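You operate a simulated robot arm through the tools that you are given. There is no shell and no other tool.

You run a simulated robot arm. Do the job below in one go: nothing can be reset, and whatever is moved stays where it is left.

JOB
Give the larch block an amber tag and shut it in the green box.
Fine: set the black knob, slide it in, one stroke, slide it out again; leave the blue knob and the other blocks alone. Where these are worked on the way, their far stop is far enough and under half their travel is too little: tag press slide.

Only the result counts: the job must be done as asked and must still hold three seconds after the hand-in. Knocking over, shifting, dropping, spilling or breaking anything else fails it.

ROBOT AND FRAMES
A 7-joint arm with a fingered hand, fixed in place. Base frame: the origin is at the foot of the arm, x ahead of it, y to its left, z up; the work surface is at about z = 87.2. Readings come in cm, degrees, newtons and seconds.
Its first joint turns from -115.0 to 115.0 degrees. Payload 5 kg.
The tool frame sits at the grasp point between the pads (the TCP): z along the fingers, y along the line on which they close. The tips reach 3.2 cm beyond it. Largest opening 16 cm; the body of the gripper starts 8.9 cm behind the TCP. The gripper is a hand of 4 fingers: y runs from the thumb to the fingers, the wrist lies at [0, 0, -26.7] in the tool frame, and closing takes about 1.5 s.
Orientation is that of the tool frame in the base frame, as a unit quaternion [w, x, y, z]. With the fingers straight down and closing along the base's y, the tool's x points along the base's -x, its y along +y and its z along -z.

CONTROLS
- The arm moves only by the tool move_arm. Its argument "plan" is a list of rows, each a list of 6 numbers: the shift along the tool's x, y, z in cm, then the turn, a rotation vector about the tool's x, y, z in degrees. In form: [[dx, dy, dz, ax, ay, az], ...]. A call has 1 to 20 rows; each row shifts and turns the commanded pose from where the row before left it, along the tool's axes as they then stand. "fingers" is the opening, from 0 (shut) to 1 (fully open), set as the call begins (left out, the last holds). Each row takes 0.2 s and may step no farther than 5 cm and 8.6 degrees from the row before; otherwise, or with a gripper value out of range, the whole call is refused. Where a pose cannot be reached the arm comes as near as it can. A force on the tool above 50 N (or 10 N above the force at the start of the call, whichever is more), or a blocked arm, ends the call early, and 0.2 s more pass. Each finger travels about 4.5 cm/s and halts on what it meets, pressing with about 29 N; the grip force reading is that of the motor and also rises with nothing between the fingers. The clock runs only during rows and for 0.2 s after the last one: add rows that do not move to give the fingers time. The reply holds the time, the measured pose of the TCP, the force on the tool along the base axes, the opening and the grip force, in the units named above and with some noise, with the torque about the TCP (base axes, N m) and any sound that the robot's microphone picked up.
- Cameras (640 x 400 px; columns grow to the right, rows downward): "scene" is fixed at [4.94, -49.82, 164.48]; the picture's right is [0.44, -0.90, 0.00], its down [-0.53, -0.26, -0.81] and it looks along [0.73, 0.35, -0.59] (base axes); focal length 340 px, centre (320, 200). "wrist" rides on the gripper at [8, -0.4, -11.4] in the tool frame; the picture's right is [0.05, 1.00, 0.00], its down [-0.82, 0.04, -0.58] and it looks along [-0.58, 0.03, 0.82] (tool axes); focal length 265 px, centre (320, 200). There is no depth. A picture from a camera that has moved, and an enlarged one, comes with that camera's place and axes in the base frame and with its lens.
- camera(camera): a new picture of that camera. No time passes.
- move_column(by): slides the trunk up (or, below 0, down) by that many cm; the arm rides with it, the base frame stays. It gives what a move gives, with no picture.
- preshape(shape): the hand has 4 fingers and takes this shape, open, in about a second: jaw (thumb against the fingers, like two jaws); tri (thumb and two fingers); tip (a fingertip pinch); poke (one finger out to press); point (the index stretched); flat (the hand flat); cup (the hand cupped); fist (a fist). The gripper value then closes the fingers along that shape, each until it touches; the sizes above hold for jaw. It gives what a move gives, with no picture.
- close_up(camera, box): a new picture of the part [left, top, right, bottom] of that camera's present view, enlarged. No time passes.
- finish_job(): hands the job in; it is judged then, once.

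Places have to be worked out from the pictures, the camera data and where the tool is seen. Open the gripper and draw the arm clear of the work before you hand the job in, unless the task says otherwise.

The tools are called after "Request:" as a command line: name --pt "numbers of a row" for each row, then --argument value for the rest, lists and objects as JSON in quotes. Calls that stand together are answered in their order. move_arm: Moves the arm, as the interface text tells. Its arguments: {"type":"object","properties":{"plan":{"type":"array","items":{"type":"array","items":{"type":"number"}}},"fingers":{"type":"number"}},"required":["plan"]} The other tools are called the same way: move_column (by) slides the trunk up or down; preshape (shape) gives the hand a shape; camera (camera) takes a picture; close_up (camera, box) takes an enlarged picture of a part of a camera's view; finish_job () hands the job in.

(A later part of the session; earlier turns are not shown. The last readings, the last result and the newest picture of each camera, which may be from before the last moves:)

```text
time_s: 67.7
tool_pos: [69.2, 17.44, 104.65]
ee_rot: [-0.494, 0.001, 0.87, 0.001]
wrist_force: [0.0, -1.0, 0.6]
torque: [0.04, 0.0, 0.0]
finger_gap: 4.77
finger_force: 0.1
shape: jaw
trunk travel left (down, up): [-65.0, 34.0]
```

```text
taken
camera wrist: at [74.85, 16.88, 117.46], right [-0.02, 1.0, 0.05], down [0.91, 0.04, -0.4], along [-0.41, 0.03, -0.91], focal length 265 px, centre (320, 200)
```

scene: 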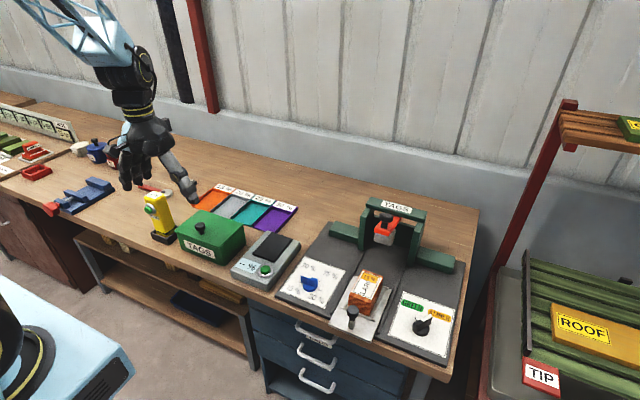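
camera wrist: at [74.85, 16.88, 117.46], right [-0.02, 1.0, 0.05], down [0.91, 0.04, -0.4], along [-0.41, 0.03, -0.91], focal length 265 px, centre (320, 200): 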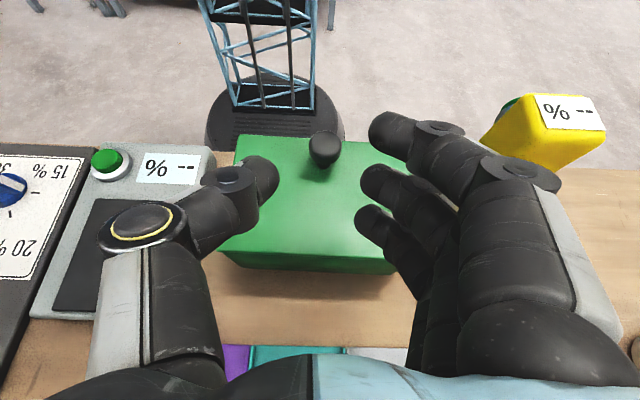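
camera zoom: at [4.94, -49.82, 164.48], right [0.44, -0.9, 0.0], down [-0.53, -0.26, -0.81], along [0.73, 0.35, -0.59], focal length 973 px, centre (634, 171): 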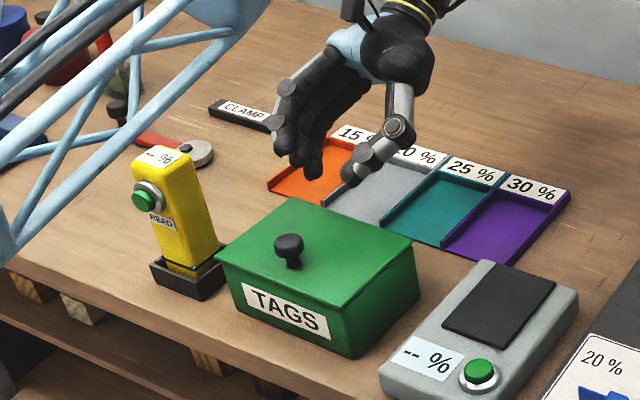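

Released, the lid fell shut, so it must be carried past vertical. A two-finger tip pinch would let the knob pivot between the fingertips. I retreat upward, level the hand and try that shape.

Request:
move_arm --pt "2.15 0 -1.28 0 0 0" --pt "2.15 0 -1.28 0 0 0" --pt "2.15 0 -1.28 0 0 0" --pt "2.15 0 -1.28 0 0 0" --pt "2.15 0 -1.28 0 0 0" --pt "0 0 0 0 -7.4 0" --pt "0 0 0 0 -7.4 0" --pt "0 0 0 0 -7.4 0" --pt "0 0 0 0 -7.4 0" --pt "0 0 0 0 -7.4 0" --pt "0 0 0 0 -7.4 0" --pt "0 0 0 0 -7.4 0" --pt "0 0 0 0 -7.4 0" --pt "0 0 0 0 0 0"

Request:
preshape --shape "tip"

Request:
camera --camera "wrist"

Request:
camera --camera "scene"

```text
time_s: 70.7
tool_pos: [69.38, 17.5, 113.34]
ee_rot: [0.0, 0.002, 1.0, 0.001]
wrist_force: [0.2, -0.9, -0.3]
torque: [-0.01, -0.02, -0.01]
finger_gap: 4.75
finger_force: 0.1
shape: jaw
out of reach, approached as far as the arm can: row 4, 5
trunk travel left (down, up): [-65.0, 34.0]
```

```text
time_s: 71.6
tool_pos: [69.21, 17.38, 113.34]
ee_rot: [0.0, 0.002, 1.0, 0.0]
wrist_force: [-0.7, 0.4, -0.2]
torque: [-0.03, 0.01, -0.02]
finger_gap: 16.01
finger_force: 0.2
shape: tip
trunk travel left (down, up): [-65.0, 34.0]
```

```text
taken
camera wrist: at [61.24, 16.94, 124.74], right [-0.05, 1.0, 0.0], down [0.82, 0.04, 0.58], along [0.58, 0.03, -0.82], focal length 265 px, centre (320, 200)
```

wrist: 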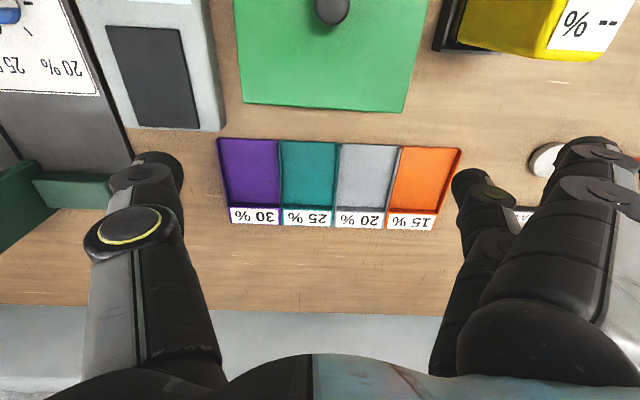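

```text
taken
```

scene: 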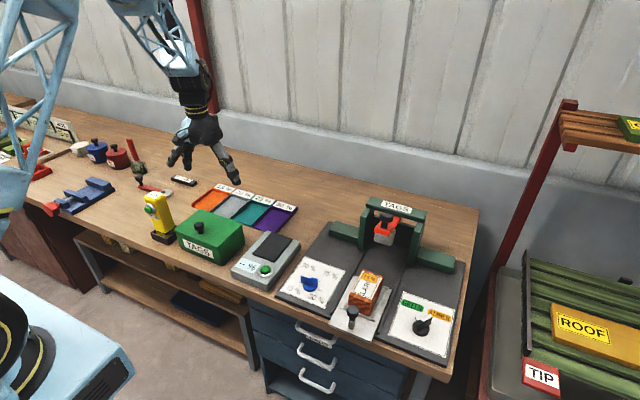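

I move back over the lid knob and partly close, to see how the tip pinch sits.

Request:
move_arm --pt "2.9 0 0 0 0 0" --pt "2.9 0 0 0 0 0" --pt "2.8 0 0 0 0 0" --pt "0 0 0 0 0 0" --pt "0 0 0 0 0 0" --pt "0 0 0 0 0 0" --fingers 0.35

Request:
camera --camera "wrist"

Request:
close_up --camera "scene" --box '[125, 120, 285, 280]'

```text
time_s: 73.0
tool_pos: [60.58, 17.37, 113.15]
ee_rot: [0.0, 0.0, 1.0, 0.001]
wrist_force: [-0.7, -0.2, -0.2]
torque: [-0.03, -0.02, -0.01]
finger_gap: 5.65
finger_force: 0.2
shape: tip
trunk travel left (down, up): [-65.0, 34.0]
```

```text
taken
camera wrist: at [52.64, 16.92, 124.7], right [-0.05, 1.0, 0.0], down [0.82, 0.04, 0.58], along [0.58, 0.03, -0.82], focal length 265 px, centre (320, 200)
```

wrist: 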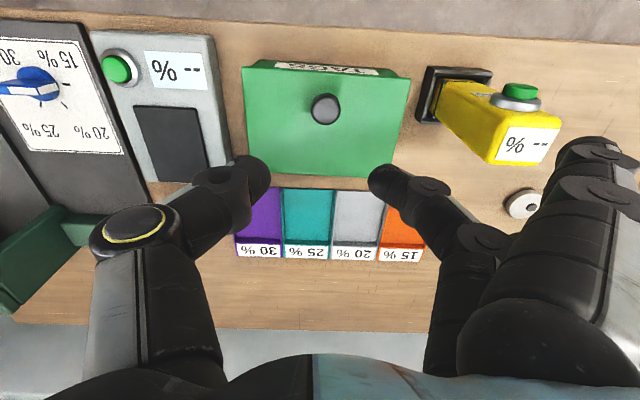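

```text
2.50 times, centred on (205, 200) of scene
camera zoom: at [4.94, -49.82, 164.48], right [0.44, -0.9, 0.0], down [-0.53, -0.26, -0.81], along [0.73, 0.35, -0.59], focal length 851 px, centre (608, 200)
```

zoom: 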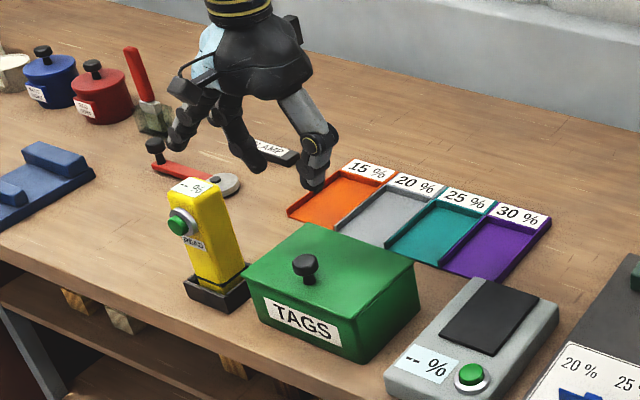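

In the tip shape only the thumb and the middle finger oppose each other while the rest stay spread. I zoom in to see how far the parked fingers reach.

Request:
close_up --camera "scene" --box '[155, 110, 225, 180]'

Request:
close_up --camera "wrist" --box '[420, 70, 640, 300]'

```text
5.71 times, centred on (190, 145) of scene
camera zoom: at [4.94, -49.82, 164.48], right [0.44, -0.9, 0.0], down [-0.53, -0.26, -0.81], along [0.73, 0.35, -0.59], focal length 1946 px, centre (1063, 514)
```

zoom: 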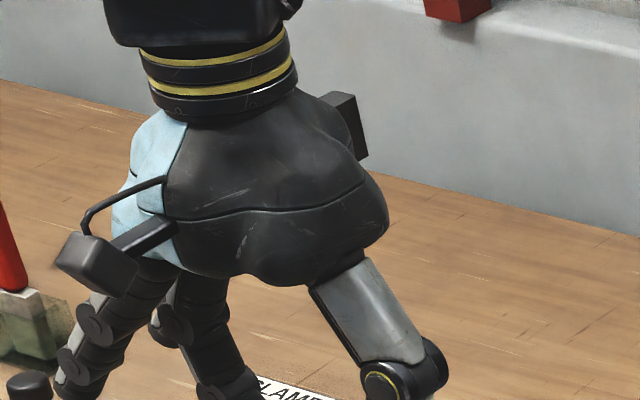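

```text
1.74 times, centred on (530, 185) of wrist
camera zoom: at [52.64, 16.92, 124.7], right [-0.05, 1.0, 0.0], down [0.82, 0.04, 0.58], along [0.58, 0.03, -0.82], focal length 462 px, centre (-45, 226)
```

zoom: 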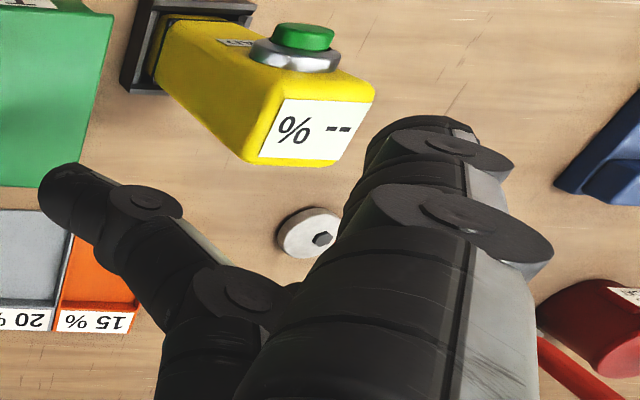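

The parked fingers stand about 12 cm out on the side of the tall yellow reader, which I judge to reach z ≈ 105 at y ≈ 31–35. I rise and turn the hand half around so that they face the other way.

Request:
move_arm --pt "0 0 -4 0 0 0" --pt "0 0 0 0 0 8.5" --pt "0 0 0 0 0 8.5" --pt "0 0 0 0 0 8.5" --pt "0 0 0 0 0 8.5" --pt "0 0 0 0 0 8.5" --pt "0 0 0 0 0 8.5" --pt "0 0 0 0 0 8.5" --pt "0 0 0 0 0 8.5" --pt "0 0 0 0 0 8.5" --pt "0 0 0 0 0 8.5" --pt "0 0 0 0 0 5" --pt "0 0 0 0 0 0"

```text
time_s: 75.8
tool_pos: [60.56, 17.43, 117.45]
ee_rot: [0.0, 0.708, 0.706, 0.0]
wrist_force: [-0.5, 0.7, 1.1]
torque: [0.02, -0.01, -0.01]
finger_gap: 5.65
finger_force: 0.1
shape: tip
trunk travel left (down, up): [-65.0, 34.0]
```

A quarter turn done without trouble; I continue the second quarter.

Request:
move_arm --pt "0 0 0 0 0 8.5" --pt "0 0 0 0 0 8.5" --pt "0 0 0 0 0 8.5" --pt "0 0 0 0 0 8.5" --pt "0 0 0 0 0 8.5" --pt "0 0 0 0 0 8.5" --pt "0 0 0 0 0 8.5" --pt "0 0 0 0 0 8.5" --pt "0 0 0 0 0 8.5" --pt "0 0 0 0 0 8.5" --pt "0 0 0 0 0 5" --pt "0 0 0 0 0 0"

Request:
camera --camera "wrist"

Request:
close_up --camera "scene" --box '[125, 120, 285, 280]'

```text
time_s: 78.4
tool_pos: [60.6, 17.38, 117.33]
ee_rot: [0.0, 1.0, -0.001, 0.0]
wrist_force: [0.3, -0.1, -0.2]
torque: [0.0, 0.01, -0.02]
finger_gap: 5.64
finger_force: 0.1
shape: tip
trunk travel left (down, up): [-65.0, 34.0]
```

```text
taken
camera wrist: at [68.69, 17.68, 128.74], right [0.05, -1.0, 0.0], down [-0.82, -0.04, 0.58], along [-0.58, -0.03, -0.82], focal length 265 px, centre (320, 200)
```

wrist: 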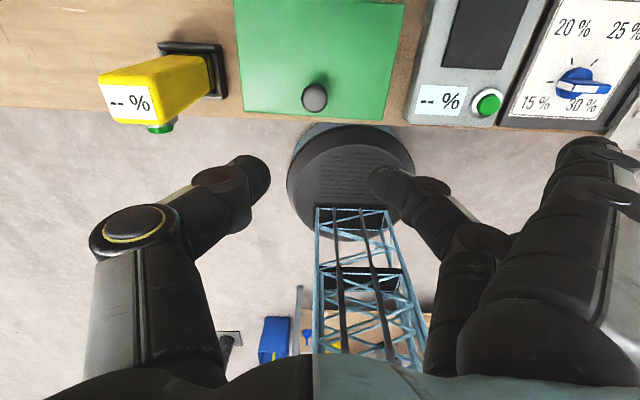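

```text
2.50 times, centred on (205, 200) of scene
camera zoom: at [4.94, -49.82, 164.48], right [0.44, -0.9, 0.0], down [-0.53, -0.26, -0.81], along [0.73, 0.35, -0.59], focal length 851 px, centre (608, 200)
```

zoom: 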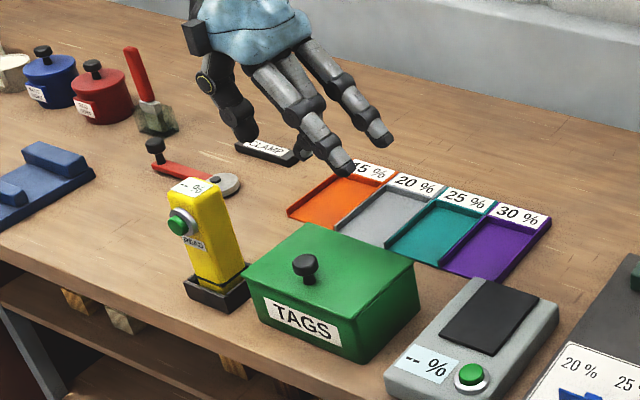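

The hand is turned round and the parked fingers now point away from the reader, about 12 cm out and level with the grasp point. The knob reads at about (60.8, 17.9). I line up and go down to just above it.

Request:
move_arm --pt "0.2 -0.5 4 0 0 0" --pt "0 0 4 0 0 0" --pt "0 0 4 0 0 0" --pt "0 0 4 0 0 0" --pt "0 0 0 0 0 0"

Request:
camera --camera "wrist"

Request:
close_up --camera "scene" --box '[145, 170, 275, 280]'

```text
time_s: 79.6
tool_pos: [60.77, 17.87, 101.21]
ee_rot: [0.0, 1.0, -0.001, 0.0]
wrist_force: [-1.1, -0.5, 0.6]
torque: [0.03, 0.0, -0.03]
finger_gap: 5.63
finger_force: 0.0
shape: tip
trunk travel left (down, up): [-65.0, 34.0]
```

```text
taken
camera wrist: at [68.94, 18.19, 112.67], right [0.05, -1.0, 0.0], down [-0.82, -0.04, 0.58], along [-0.58, -0.03, -0.82], focal length 265 px, centre (320, 200)
```

wrist: 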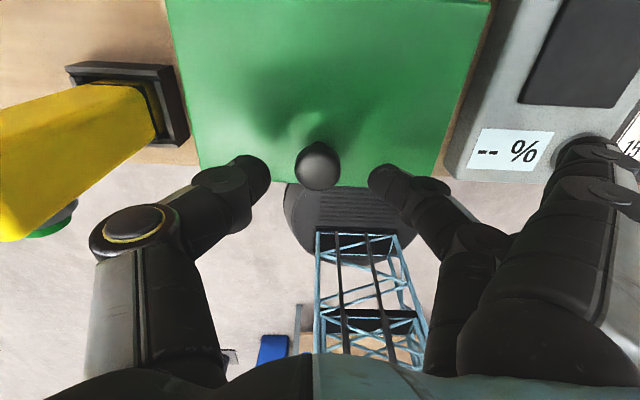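

```text
3.64 times, centred on (210, 225) of scene
camera zoom: at [4.94, -49.82, 164.48], right [0.44, -0.9, 0.0], down [-0.53, -0.26, -0.81], along [0.73, 0.35, -0.59], focal length 1238 px, centre (720, 109)
```

zoom: 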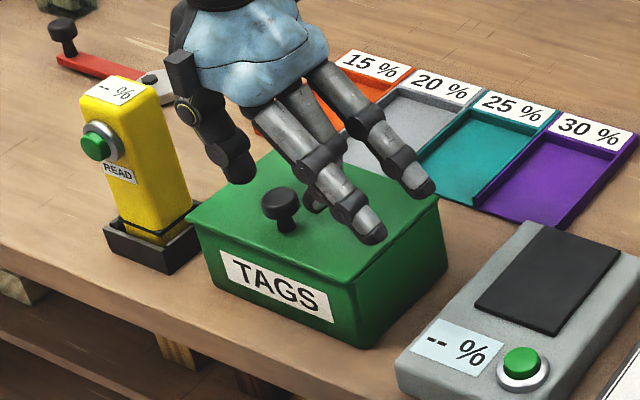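

Alignment is right and the parked fingers clear the lid and scale. I go down 1.4 cm and pinch the knob cap.

Request:
move_arm --pt "0 0 0.7 0 0 0" --pt "0 0 0.7 0 0 0" --pt "0 0 0 0 0 0"

Request:
move_arm --pt "0 0 0 0 0 0" --pt "0 0 0 0 0 0" --pt "0 0 0 0 0 0" --pt "0 0 0 0 0 0" --pt "0 0 0 0 0 0" --fingers 0

Request:
camera --camera "wrist"

Request:
close_up --camera "scene" --box '[145, 170, 275, 280]'

```text
time_s: 80.4
tool_pos: [60.92, 17.89, 99.84]
ee_rot: [-0.001, 1.0, -0.002, 0.0]
wrist_force: [0.3, -0.7, -0.4]
torque: [0.0, 0.04, -0.01]
finger_gap: 5.66
finger_force: 0.0
shape: tip
trunk travel left (down, up): [-65.0, 34.0]
```

```text
time_s: 81.6
tool_pos: [60.88, 17.96, 99.77]
ee_rot: [0.0, 1.0, -0.001, 0.001]
wrist_force: [1.4, 0.2, 1.1]
torque: [-0.01, -0.03, 0.01]
finger_gap: 2.13
finger_force: 28.8
shape: tip
trunk travel left (down, up): [-65.0, 34.0]
```

```text
taken
camera wrist: at [68.94, 18.21, 111.23], right [0.05, -1.0, 0.0], down [-0.82, -0.04, 0.58], along [-0.58, -0.03, -0.82], focal length 265 px, centre (320, 200)
```

wrist: 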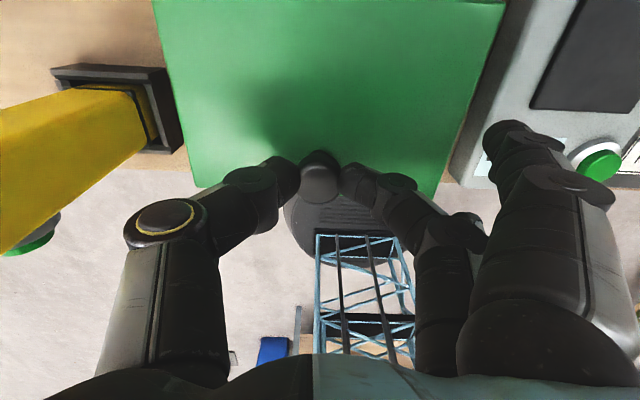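

```text
3.64 times, centred on (210, 225) of scene
camera zoom: at [4.94, -49.82, 164.48], right [0.44, -0.9, 0.0], down [-0.53, -0.26, -0.81], along [0.73, 0.35, -0.59], focal length 1238 px, centre (720, 109)
```

zoom: 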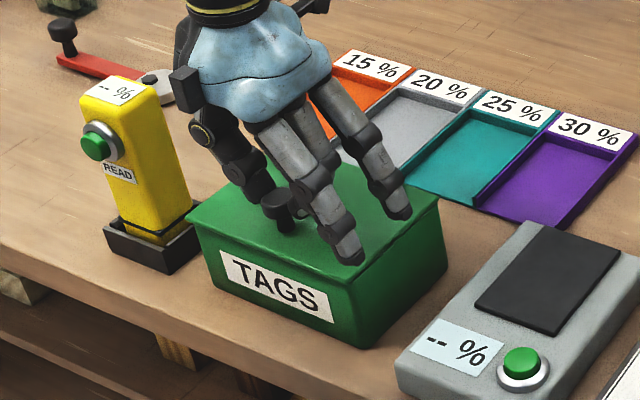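

The cap is held by thumb and middle finger. I lift on the hinge arc, turning the hand with the lid, 20° first.

Request:
move_arm --pt "0.2 0 -0.306 0 -2 0" --pt "0.2 0 -0.306 0 -2 0" --pt "0.405 0 -0.612 0 -4 0" --pt "0.405 0 -0.612 0 -4 0" --pt "0.405 0 -0.612 0 -4 0" --pt "0.405 0 -0.612 0 -4 0" --pt "0 0 0 0 0 0"

Request:
camera --camera "wrist"

Request:
close_up --camera "scene" --box '[135, 150, 285, 280]'

```text
time_s: 83.2
tool_pos: [63.41, 17.87, 102.68]
ee_rot: [0.0, 0.985, -0.001, -0.174]
wrist_force: [-1.8, 0.0, 1.2]
torque: [-0.03, 0.04, -0.04]
finger_gap: 2.05
finger_force: 29.0
shape: tip
trunk travel left (down, up): [-65.0, 34.0]
```

```text
taken
camera wrist: at [74.86, 18.18, 110.65], right [0.05, -1.0, -0.02], down [-0.57, -0.04, 0.82], along [-0.82, -0.03, -0.57], focal length 265 px, centre (320, 200)
```

wrist: 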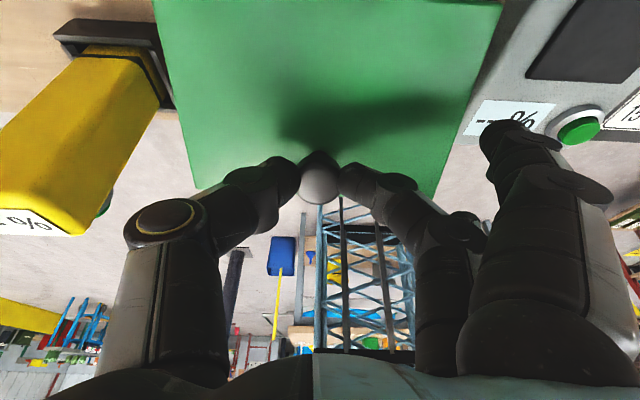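

```text
3.08 times, centred on (210, 215) of scene
camera zoom: at [4.94, -49.82, 164.48], right [0.44, -0.9, 0.0], down [-0.53, -0.26, -0.81], along [0.73, 0.35, -0.59], focal length 1048 px, centre (658, 154)
```

zoom: 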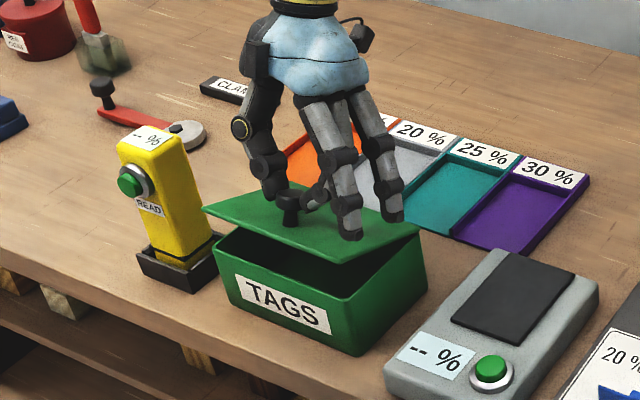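

The lid follows in the pinch. I continue to about 44°.

Request:
move_arm --pt "0.405 0 -0.612 0 -4 0" --pt "0.405 0 -0.612 0 -4 0" --pt "0.405 0 -0.612 0 -4 0" --pt "0.405 0 -0.612 0 -4 0" --pt "0.405 0 -0.612 0 -4 0" --pt "0.405 0 -0.612 0 -4 0" --pt "0 0 0 0 0 0"

Request:
camera --camera "wrist"

Request:
close_up --camera "scene" --box '[135, 150, 285, 280]'

```text
time_s: 84.8
tool_pos: [67.23, 17.75, 104.55]
ee_rot: [-0.002, 0.927, -0.002, -0.375]
wrist_force: [-1.0, 0.0, 1.9]
torque: [0.01, 0.03, 0.01]
finger_gap: 2.08
finger_force: 29.3
shape: tip
trunk travel left (down, up): [-65.0, 34.0]
```

```text
taken
camera wrist: at [80.92, 18.19, 107.19], right [0.03, -1.0, -0.04], down [-0.18, -0.04, 0.98], along [-0.98, -0.03, -0.19], focal length 265 px, centre (320, 200)
```

wrist: 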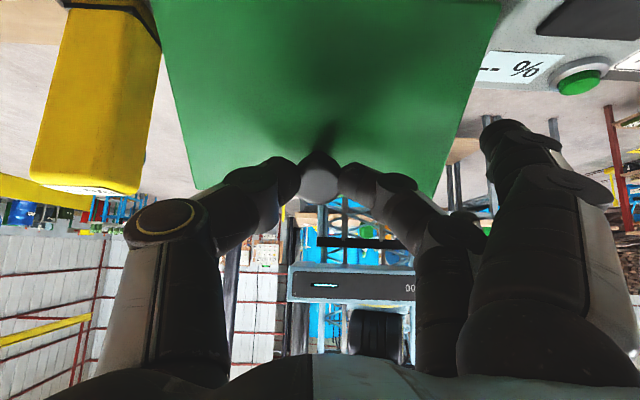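

```text
3.08 times, centred on (210, 215) of scene
camera zoom: at [4.94, -49.82, 164.48], right [0.44, -0.9, 0.0], down [-0.53, -0.26, -0.81], along [0.73, 0.35, -0.59], focal length 1048 px, centre (658, 154)
```

zoom: 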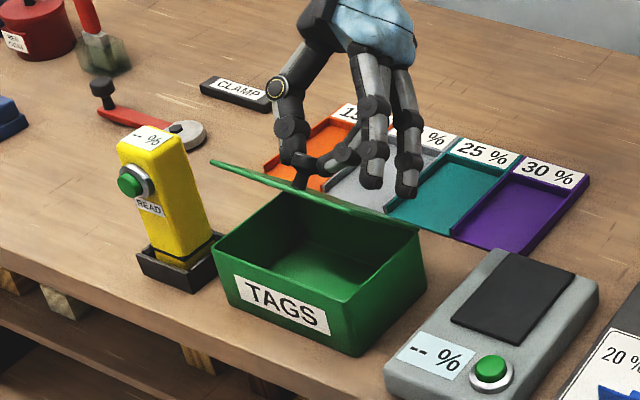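

The lid stands near 44°. From here I keep the hand's tilt nearly constant and move along the arc, letting the knob pivot in the pinch, to about 74°.

Request:
move_arm --pt "0.303 0 -0.766 0 0.75 0" --pt "0.383 0 -0.731 0 0.75 0" --pt "0.448 0 -0.696 0 0.75 0" --pt "0.517 0 -0.636 0 0.75 0" --pt "0.588 0 -0.589 0 0.75 0" --pt "0.626 0 -0.53 0 0.75 0" --pt "0 0 0 0 0 0"

Request:
camera --camera "wrist"

Request:
close_up --camera "scene" --box '[135, 150, 285, 280]'

```text
time_s: 86.4
tool_pos: [71.96, 17.98, 105.57]
ee_rot: [0.0, 0.941, -0.001, -0.337]
wrist_force: [0.1, 0.4, -1.8]
torque: [-0.03, 0.08, 0.01]
finger_gap: 2.09
finger_force: 28.7
shape: tip
trunk travel left (down, up): [-65.0, 34.0]
```

```text
taken
camera wrist: at [85.54, 18.17, 109.33], right [0.04, -1.0, -0.03], down [-0.26, -0.04, 0.96], along [-0.96, -0.03, -0.26], focal length 265 px, centre (320, 200)
```

wrist: 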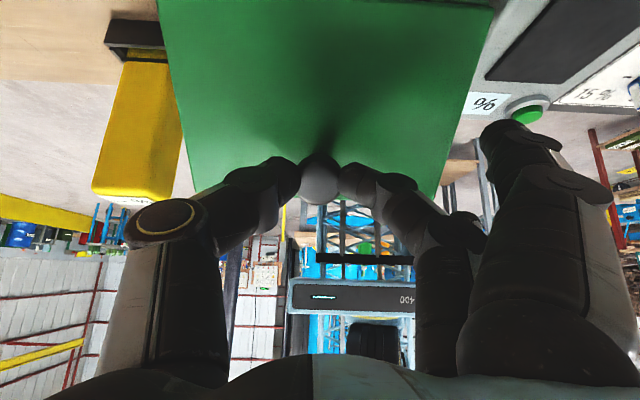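

```text
3.08 times, centred on (210, 215) of scene
camera zoom: at [4.94, -49.82, 164.48], right [0.44, -0.9, 0.0], down [-0.53, -0.26, -0.81], along [0.73, 0.35, -0.59], focal length 1048 px, centre (658, 154)
```

zoom: 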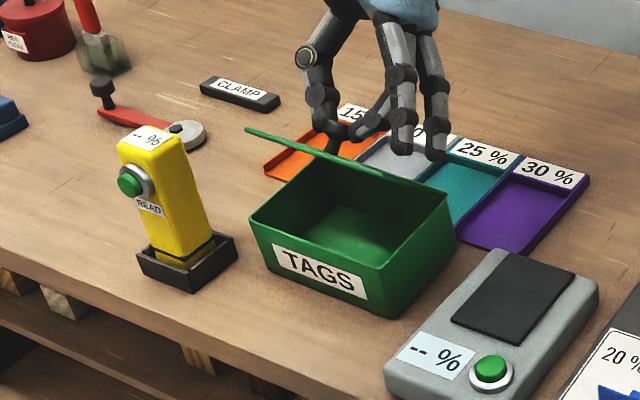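

The pinch gripped too firmly: the knob did not pivot and the box slid about 5 cm toward the trays, which have not moved. I trace the same path back to return the box to its place.

Request:
move_arm --pt "-0.48 0 0.65 0 -0.75 0" --pt "-0.48 0 0.65 0 -0.75 0" --pt "-0.48 0 0.65 0 -0.75 0" --pt "-0.48 0 0.65 0 -0.75 0" --pt "-0.48 0 0.65 0 -0.75 0" --pt "-0.48 0 0.65 0 -0.75 0" --pt "0 0 0 0 0 0"

Request:
close_up --camera "scene" --box '[135, 150, 285, 280]'

```text
time_s: 88.0
tool_pos: [67.35, 18.04, 104.75]
ee_rot: [-0.001, 0.927, 0.0, -0.375]
wrist_force: [0.3, -0.8, -2.3]
torque: [0.02, -0.03, -0.01]
finger_gap: 2.09
finger_force: 28.9
shape: tip
trunk travel left (down, up): [-65.0, 34.0]
```

```text
3.08 times, centred on (210, 215) of scene
camera zoom: at [4.94, -49.82, 164.48], right [0.44, -0.9, 0.0], down [-0.53, -0.26, -0.81], along [0.73, 0.35, -0.59], focal length 1048 px, centre (658, 154)
```

zoom: 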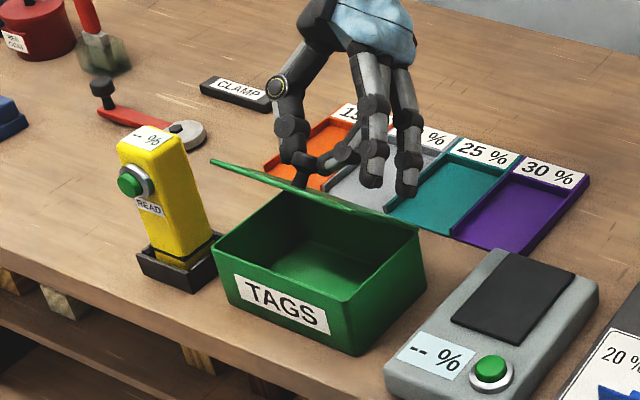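

The box is back in place. I now ease the grip to see whether a lighter squeeze is available that still holds the lid but lets the knob pivot.

Request:
move_arm --pt "0 0 0 0 0 0" --pt "0 0 0 0 0 0" --fingers 0.12

Request:
close_up --camera "scene" --box '[135, 150, 285, 280]'

```text
time_s: 88.6
tool_pos: [67.38, 17.96, 104.59]
ee_rot: [0.0, 0.927, -0.001, -0.374]
wrist_force: [0.7, -0.9, -2.1]
torque: [-0.05, -0.03, 0.0]
finger_gap: 2.07
finger_force: 29.2
shape: tip
trunk travel left (down, up): [-65.0, 34.0]
```

```text
3.08 times, centred on (210, 215) of scene
camera zoom: at [4.94, -49.82, 164.48], right [0.44, -0.9, 0.0], down [-0.53, -0.26, -0.81], along [0.73, 0.35, -0.59], focal length 1048 px, centre (658, 154)
```

zoom: 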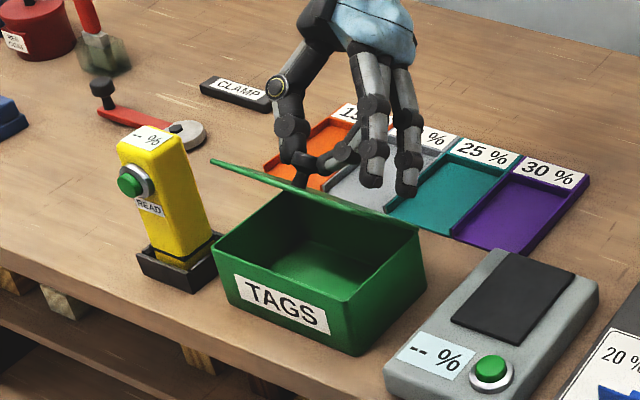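

Still full force at 0.12. I ease a bit further.

Request:
move_arm --pt "0 0 0 0 0 0" --pt "0 0 0 0 0 0" --fingers 0.128

```text
time_s: 89.2
tool_pos: [67.32, 17.99, 104.73]
ee_rot: [-0.001, 0.927, -0.001, -0.375]
wrist_force: [0.6, 1.2, -0.7]
torque: [-0.02, 0.06, 0.0]
finger_gap: 2.16
finger_force: 0.1
shape: tip
trunk travel left (down, up): [-65.0, 34.0]
```

Request:
close_up --camera "scene" --box '[135, 150, 285, 280]'

Request:
camera --camera "wrist"

```text
3.08 times, centred on (210, 215) of scene
camera zoom: at [4.94, -49.82, 164.48], right [0.44, -0.9, 0.0], down [-0.53, -0.26, -0.81], along [0.73, 0.35, -0.59], focal length 1048 px, centre (658, 154)
```

zoom: 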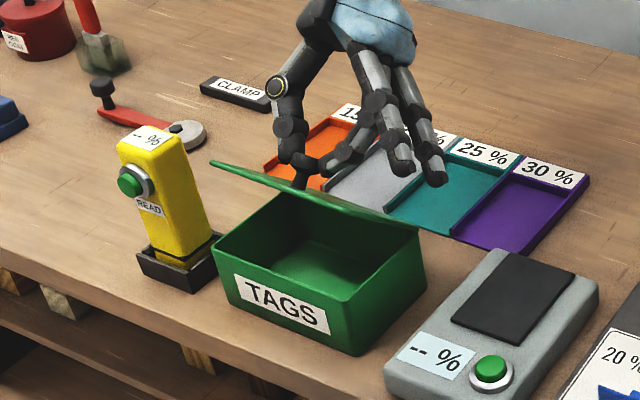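

```text
taken
camera wrist: at [81.0, 18.29, 107.27], right [0.03, -1.0, -0.04], down [-0.19, -0.04, 0.98], along [-0.98, -0.03, -0.19], focal length 265 px, centre (320, 200)
```

wrist: 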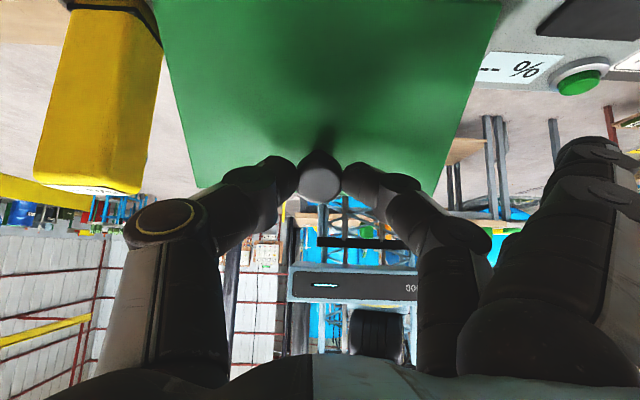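

With a motor force near zero the lid still stays up in the light pinch. I try a small step along the arc and watch whether the lid pivots instead of the box sliding.

Request:
move_arm --pt "0.15 0 -0.38 0 0 0" --pt "0.15 0 -0.38 0 0 0" --pt "0.19 0 -0.36 0 0 0" --pt "0.19 0 -0.36 0 0 0" --pt "0 0 0 0 0 0"

Request:
close_up --camera "scene" --box '[135, 150, 285, 280]'

Request:
camera --camera "wrist"

```text
time_s: 90.4
tool_pos: [68.83, 17.99, 105.11]
ee_rot: [-0.001, 0.927, 0.0, -0.375]
wrist_force: [0.6, 0.6, 0.1]
torque: [0.04, 0.0, -0.05]
finger_gap: 2.15
finger_force: 0.1
shape: tip
trunk travel left (down, up): [-65.0, 34.0]
```

```text
3.08 times, centred on (210, 215) of scene
camera zoom: at [4.94, -49.82, 164.48], right [0.44, -0.9, 0.0], down [-0.53, -0.26, -0.81], along [0.73, 0.35, -0.59], focal length 1048 px, centre (658, 154)
```

zoom: 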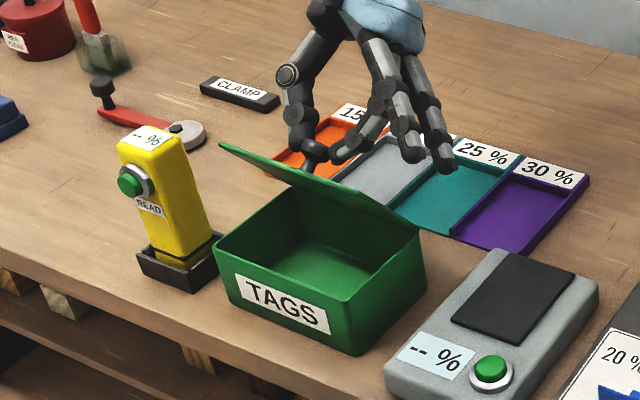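

```text
taken
camera wrist: at [82.55, 18.18, 107.81], right [0.03, -1.0, -0.04], down [-0.19, -0.04, 0.98], along [-0.98, -0.03, -0.19], focal length 265 px, centre (320, 200)
```

wrist: 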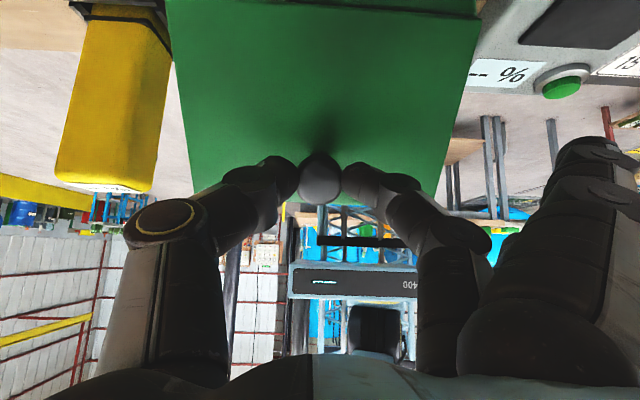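

The lid pivots in the light pinch and the box stays put. I continue along the arc toward 74°.

Request:
move_arm --pt "0.215 0 -0.354 0 0.37 0" --pt "0.215 0 -0.354 0 0.37 0" --pt "0.25 0 -0.325 0 0.37 0" --pt "0.25 0 -0.325 0 0.37 0" --pt "0.285 0 -0.302 0 0.37 0" --pt "0.285 0 -0.302 0 0.37 0" --pt "0.306 0 -0.273 0 0.37 0" --pt "0.306 0 -0.273 0 0.37 0" --pt "0 0 0 0 0 0"

Request:
close_up --camera "scene" --box '[135, 150, 285, 280]'

Request:
camera --camera "wrist"

```text
time_s: 92.4
tool_pos: [72.03, 17.97, 105.59]
ee_rot: [-0.002, 0.937, -0.001, -0.351]
wrist_force: [0.6, -0.7, -0.2]
torque: [-0.05, 0.05, 0.01]
finger_gap: 2.16
finger_force: 0.0
shape: tip
trunk travel left (down, up): [-65.0, 34.0]
```

```text
3.08 times, centred on (210, 215) of scene
camera zoom: at [4.94, -49.82, 164.48], right [0.44, -0.9, 0.0], down [-0.53, -0.26, -0.81], along [0.73, 0.35, -0.59], focal length 1048 px, centre (658, 154)
```

zoom: 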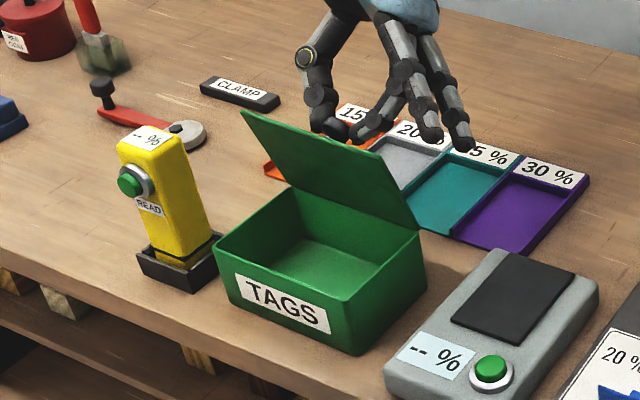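

```text
taken
camera wrist: at [85.61, 18.26, 108.93], right [0.04, -1.0, -0.03], down [-0.24, -0.04, 0.97], along [-0.97, -0.03, -0.24], focal length 265 px, centre (320, 200)
```

wrist: 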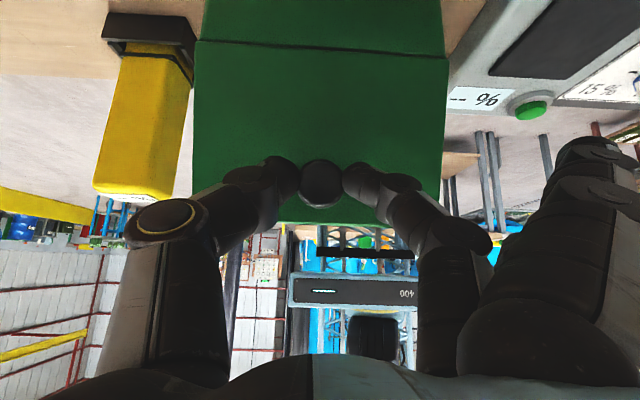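

Working well, the lid is near 74°. I continue over the vertical to about 94°.

Request:
move_arm --pt "0.335 0 -0.239 0 0.37 0" --pt "0.335 0 -0.239 0 0.37 0" --pt "0.365 0 -0.204 0 0.37 0" --pt "0.365 0 -0.204 0 0.37 0" --pt "0.375 0 -0.166 0 0.37 0" --pt "0.375 0 -0.166 0 0.37 0" --pt "0.395 0 -0.131 0 0.37 0" --pt "0.395 0 -0.131 0 0.37 0" --pt "0 0 0 0 0 0"

Request:
close_up --camera "scene" --box '[135, 150, 285, 280]'

Request:
camera --camera "wrist"

```text
time_s: 94.4
tool_pos: [75.11, 17.87, 104.67]
ee_rot: [0.0, 0.945, -0.001, -0.327]
wrist_force: [0.0, -1.8, 1.0]
torque: [-0.06, 0.02, 0.04]
finger_gap: 2.19
finger_force: 0.0
shape: tip
trunk travel left (down, up): [-65.0, 34.0]
```

```text
3.08 times, centred on (210, 215) of scene
camera zoom: at [4.94, -49.82, 164.48], right [0.44, -0.9, 0.0], down [-0.53, -0.26, -0.81], along [0.73, 0.35, -0.59], focal length 1048 px, centre (658, 154)
```

zoom: 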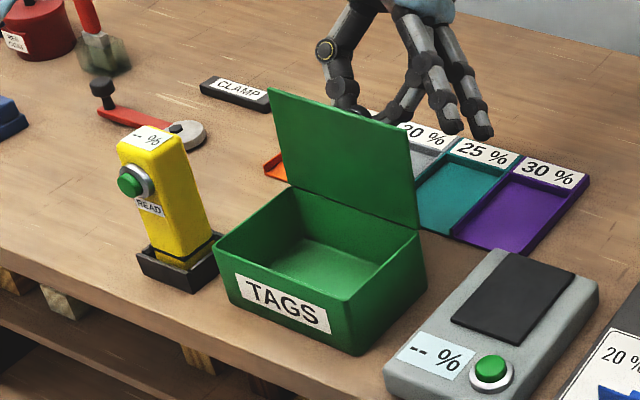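

```text
taken
camera wrist: at [88.59, 18.25, 108.85], right [0.04, -1.0, -0.03], down [-0.29, -0.04, 0.96], along [-0.96, -0.03, -0.29], focal length 265 px, centre (320, 200)
```

wrist: 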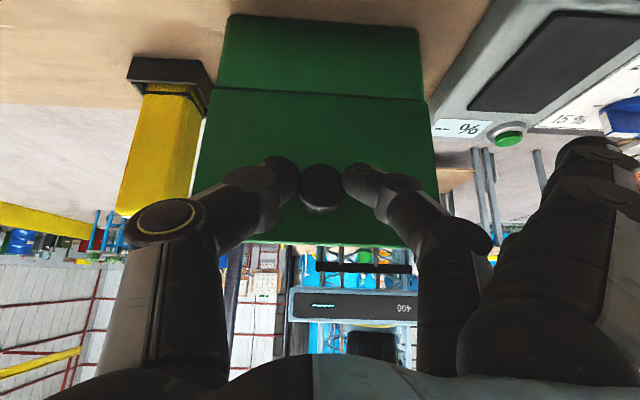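

The lid stands about vertical. I continue gently another 10° so that it tips over to its rest.

Request:
move_arm --pt "0.4 0 -0.086 0 0.37 0" --pt "0.4 0 -0.086 0 0.37 0" --pt "0.41 0 -0.048 0 0.37 0" --pt "0.41 0 -0.048 0 0.37 0" --pt "0 0 0 0 0 0"

Request:
close_up --camera "scene" --box '[135, 150, 285, 280]'

Request:
camera --camera "wrist"

```text
time_s: 95.6
tool_pos: [76.68, 17.98, 104.0]
ee_rot: [-0.001, 0.949, -0.001, -0.314]
wrist_force: [0.0, -0.5, 0.8]
torque: [0.04, -0.04, -0.01]
finger_gap: 2.12
finger_force: 0.0
shape: tip
trunk travel left (down, up): [-65.0, 34.0]
```

```text
3.08 times, centred on (210, 215) of scene
camera zoom: at [4.94, -49.82, 164.48], right [0.44, -0.9, 0.0], down [-0.53, -0.26, -0.81], along [0.73, 0.35, -0.59], focal length 1048 px, centre (658, 154)
```

zoom: 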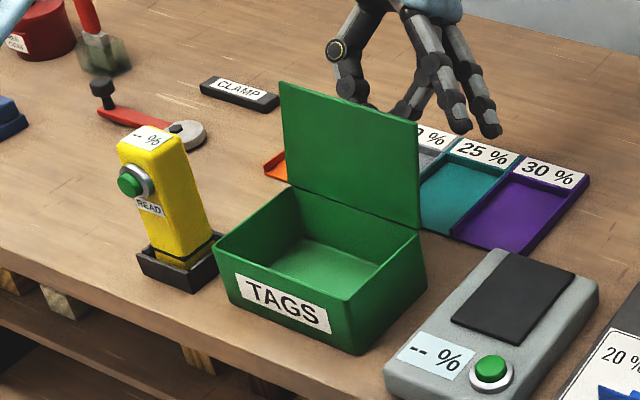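

```text
taken
camera wrist: at [89.95, 18.26, 108.45], right [0.04, -1.0, -0.03], down [-0.31, -0.04, 0.95], along [-0.95, -0.03, -0.31], focal length 265 px, centre (320, 200)
```

wrist: 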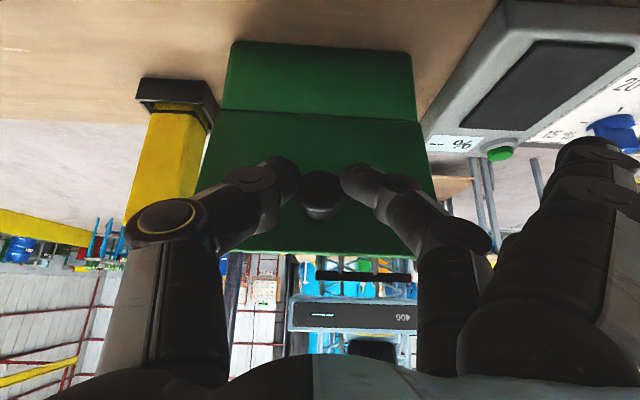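

The lid is just past vertical, at about 98°. I carry it a little further, watching for its stop.

Request:
move_arm --pt "0.41 0 -0.03 0 0.37 0" --pt "0.41 0 -0.02 0 0.37 0" --pt "0.41 0 0.0 0 0.37 0" --pt "0 0 0 0 0 0"

Request:
close_up --camera "scene" --box '[135, 150, 285, 280]'

Request:
camera --camera "wrist"

```text
time_s: 96.6
tool_pos: [77.7, 17.93, 103.5]
ee_rot: [-0.001, 0.952, -0.002, -0.305]
wrist_force: [0.1, 0.0, -0.2]
torque: [0.01, 0.01, 0.03]
finger_gap: 2.08
finger_force: 0.1
shape: tip
trunk travel left (down, up): [-65.0, 34.0]
```

```text
3.08 times, centred on (210, 215) of scene
camera zoom: at [4.94, -49.82, 164.48], right [0.44, -0.9, 0.0], down [-0.53, -0.26, -0.81], along [0.73, 0.35, -0.59], focal length 1048 px, centre (658, 154)
```

zoom: 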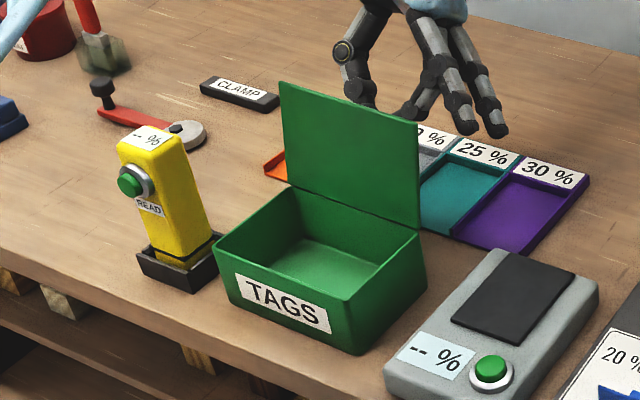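

```text
taken
camera wrist: at [90.86, 18.22, 108.02], right [0.04, -1.0, -0.03], down [-0.33, -0.04, 0.94], along [-0.94, -0.03, -0.33], focal length 265 px, centre (320, 200)
```

wrist: 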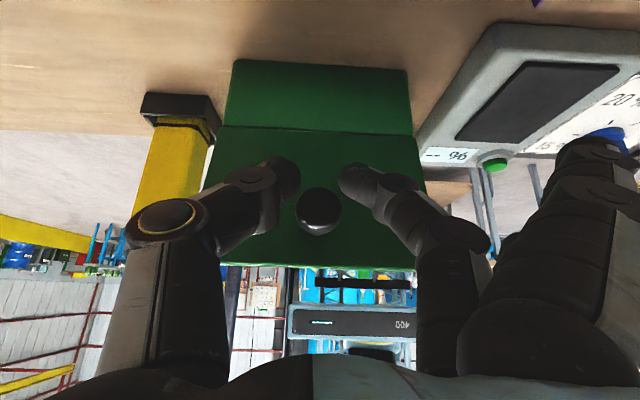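

The knob slipped free while the lid stayed put at about 98°, so it rests open on its stop. I open the fingers and draw the hand away upward behind it.

Request:
move_arm --pt "0.64 0 -1.68 0 0 0" --pt "0 0 0 0 0 0" --pt "0 0 0 0 0 0" --pt "-2.0 0 -3.3 0 0 0" --pt "-2.3 0 -3.3 0 0 0" --pt "-2.3 0 -3.3 0 0 0" --pt "-2.3 0 -3.3 0 0 0" --pt "0 0 0 0 7 0" --pt "0 0 0 0 7 0" --pt "0 0 0 0 7 0" --pt "0 0 0 0 7 0" --pt "0 0 0 0 7.5 0" --pt "0 0 0 0 0 0" --fingers 0.3

Request:
camera --camera "scene"

Request:
close_up --camera "scene" --box '[135, 150, 285, 280]'

```text
time_s: 99.4
tool_pos: [79.64, 17.77, 120.26]
ee_rot: [0.001, 1.0, 0.0, 0.001]
wrist_force: [0.7, 0.5, -0.2]
torque: [0.01, 0.02, -0.02]
finger_gap: 4.74
finger_force: 0.1
shape: tip
trunk travel left (down, up): [-65.0, 34.0]
```

```text
taken
```

scene: 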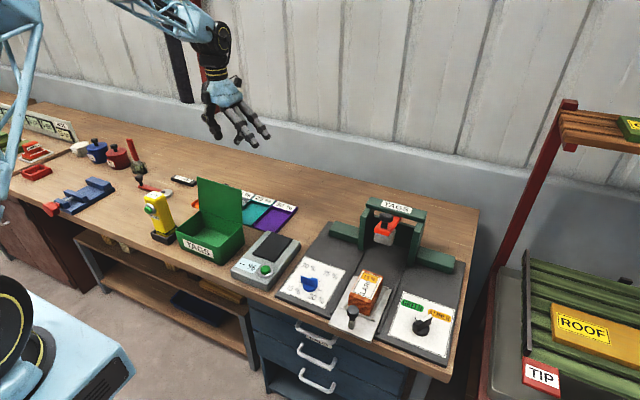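

```text
3.08 times, centred on (210, 215) of scene
camera zoom: at [4.94, -49.82, 164.48], right [0.44, -0.9, 0.0], down [-0.53, -0.26, -0.81], along [0.73, 0.35, -0.59], focal length 1048 px, centre (658, 154)
```

zoom: 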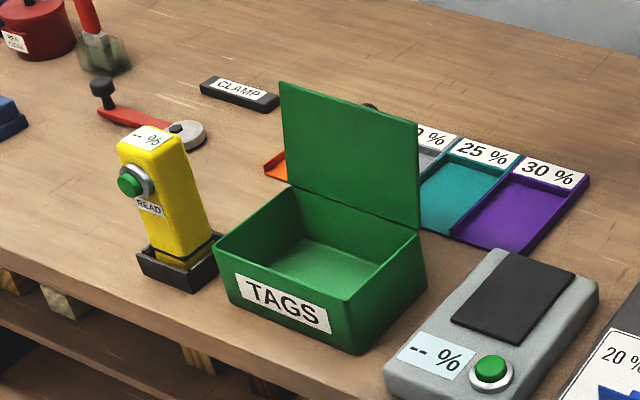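

The lid stays open by itself. I turn the hand back to its original heading and return to the jaw shape.

Request:
move_arm --pt "0 0 -2 0 0 -8.5" --pt "0 0 0 0 0 -8.5" --pt "0 0 0 0 0 -8.5" --pt "0 0 0 0 0 -8.5" --pt "0 0 0 0 0 -8.5" --pt "0 0 0 0 0 -8.5" --pt "0 0 0 0 0 -8.5" --pt "0 0 0 0 0 -8.5" --pt "0 0 0 0 0 -8.5" --pt "0 0 0 0 0 -8.5" --pt "0 0 0 0 0 -5" --pt "0 0 0 0 0 0"

Request:
move_arm --pt "0 0 0 0 0 -8.5" --pt "0 0 0 0 0 -8.5" --pt "0 0 0 0 0 -8.5" --pt "0 0 0 0 0 -8.5" --pt "0 0 0 0 0 -8.5" --pt "0 0 0 0 0 -8.5" --pt "0 0 0 0 0 -8.5" --pt "0 0 0 0 0 -8.5" --pt "0 0 0 0 0 -8.5" --pt "0 0 0 0 0 -8.5" --pt "0 0 0 0 0 -5" --pt "0 0 0 0 0 0"

Request:
preshape --shape "jaw"

```text
time_s: 102.0
tool_pos: [79.69, 17.88, 122.19]
ee_rot: [0.0, 0.708, 0.706, 0.0]
wrist_force: [0.4, -0.5, -0.6]
torque: [-0.03, 0.0, 0.01]
finger_gap: 4.74
finger_force: 0.1
shape: tip
trunk travel left (down, up): [-65.0, 34.0]
```

```text
time_s: 104.6
tool_pos: [79.58, 17.91, 122.25]
ee_rot: [0.0, 0.001, 1.0, 0.001]
wrist_force: [0.2, -1.0, 0.5]
torque: [-0.03, 0.0, 0.01]
finger_gap: 4.77
finger_force: 0.1
shape: tip
trunk travel left (down, up): [-65.0, 34.0]
```

```text
time_s: 105.5
tool_pos: [79.56, 17.84, 122.41]
ee_rot: [0.0, 0.001, 1.0, 0.0]
wrist_force: [0.9, -0.1, 0.0]
torque: [-0.02, 0.0, 0.0]
finger_gap: 16.01
finger_force: 0.0
shape: jaw
trunk travel left (down, up): [-65.0, 34.0]
```

Back in jaw shape. I go over to the tagged block on the slide.

Request:
move_arm --pt "1.4 -4.42 0 0 0 0" --pt "1.4 -4.42 0 0 0 0" --pt "1.4 -4.42 0 0 0 0" --pt "1.4 -4.42 0 0 0 0" --pt "1.4 -4.42 0 0 0 0" --pt "1.4 -4.42 0 0 0 0" --pt "1.4 -4.42 0 0 0 0" --pt "1.4 -4.42 0 0 0 0" --pt "1.4 -4.42 0 0 0 0" --pt "1.4 -4.42 0 0 0 0" --pt "1.4 -4.42 0 0 0 0" --pt "1.4 -4.4 0 0 0 0" --pt "0 0 4 0 0 0" --pt "0 0 4 0 0 0" --pt "0 0 4 0 0 0" --pt "0 0 0 0 0 0" --fingers 0.6

Request:
camera --camera "wrist"

Request:
close_up --camera "scene" --box '[310, 220, 430, 350]'

```text
time_s: 108.9
tool_pos: [62.59, -35.12, 110.37]
ee_rot: [0.0, 0.001, 1.0, 0.0]
wrist_force: [-0.4, -0.1, 0.4]
torque: [0.0, 0.04, 0.01]
finger_gap: 9.64
finger_force: 0.1
shape: jaw
trunk travel left (down, up): [-65.0, 34.0]
```

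```text
taken
camera wrist: at [54.57, -35.51, 121.85], right [-0.05, 1.0, 0.0], down [0.82, 0.04, 0.58], along [0.58, 0.03, -0.82], focal length 265 px, centre (320, 200)
```

wrist: 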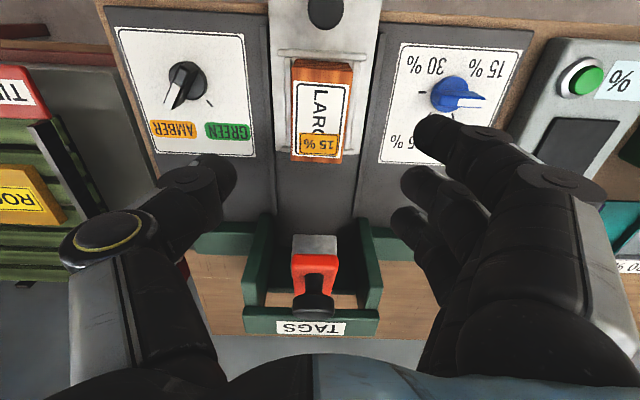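

```text
3.08 times, centred on (370, 285) of scene
camera zoom: at [4.94, -49.82, 164.48], right [0.44, -0.9, 0.0], down [-0.53, -0.26, -0.81], along [0.73, 0.35, -0.59], focal length 1048 px, centre (166, -62)
```

zoom: 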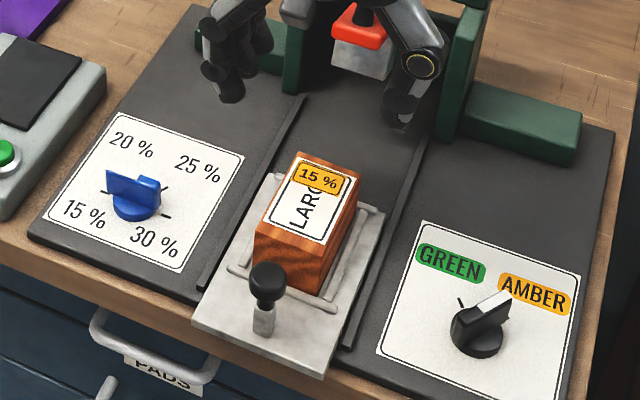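

The block is centred at about (63.7, -35.0) with its top at z ≈ 94.8. I descend over it with the tips stopping above the slide's side bars.

Request:
move_arm --pt "-0.5 0.06 4 0 0 0" --pt "-0.5 0.06 4 0 0 0" --pt "0 0 4 0 0 0" --pt "0 0 2 0 0 0" --pt "0 0 1.6 0 0 0" --pt "0 0 0 0 0 0"

Request:
camera --camera "wrist"

Request:
close_up --camera "scene" --box '[310, 220, 430, 350]'

```text
time_s: 110.3
tool_pos: [63.77, -35.03, 94.68]
ee_rot: [0.0, 0.001, 1.0, -0.001]
wrist_force: [-1.1, 0.5, 0.5]
torque: [0.03, -0.01, 0.02]
finger_gap: 9.62
finger_force: 0.1
shape: jaw
trunk travel left (down, up): [-65.0, 34.0]
```

```text
taken
camera wrist: at [55.75, -35.55, 106.15], right [-0.05, 1.0, 0.0], down [0.82, 0.04, 0.58], along [0.58, 0.03, -0.82], focal length 265 px, centre (320, 200)
```

wrist: 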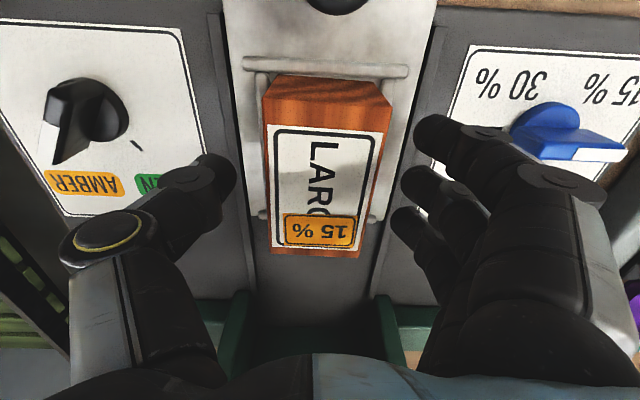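

```text
3.08 times, centred on (370, 285) of scene
camera zoom: at [4.94, -49.82, 164.48], right [0.44, -0.9, 0.0], down [-0.53, -0.26, -0.81], along [0.73, 0.35, -0.59], focal length 1048 px, centre (166, -62)
```

zoom: 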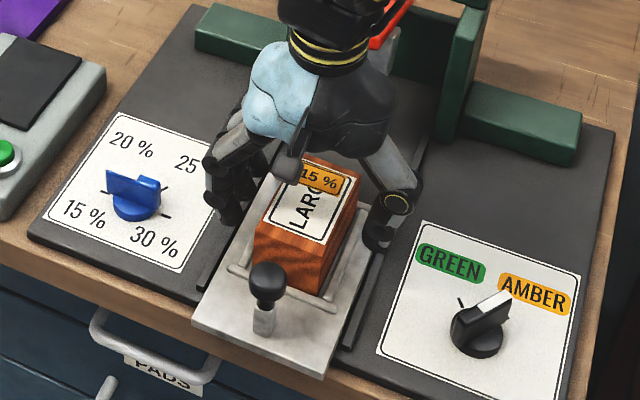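

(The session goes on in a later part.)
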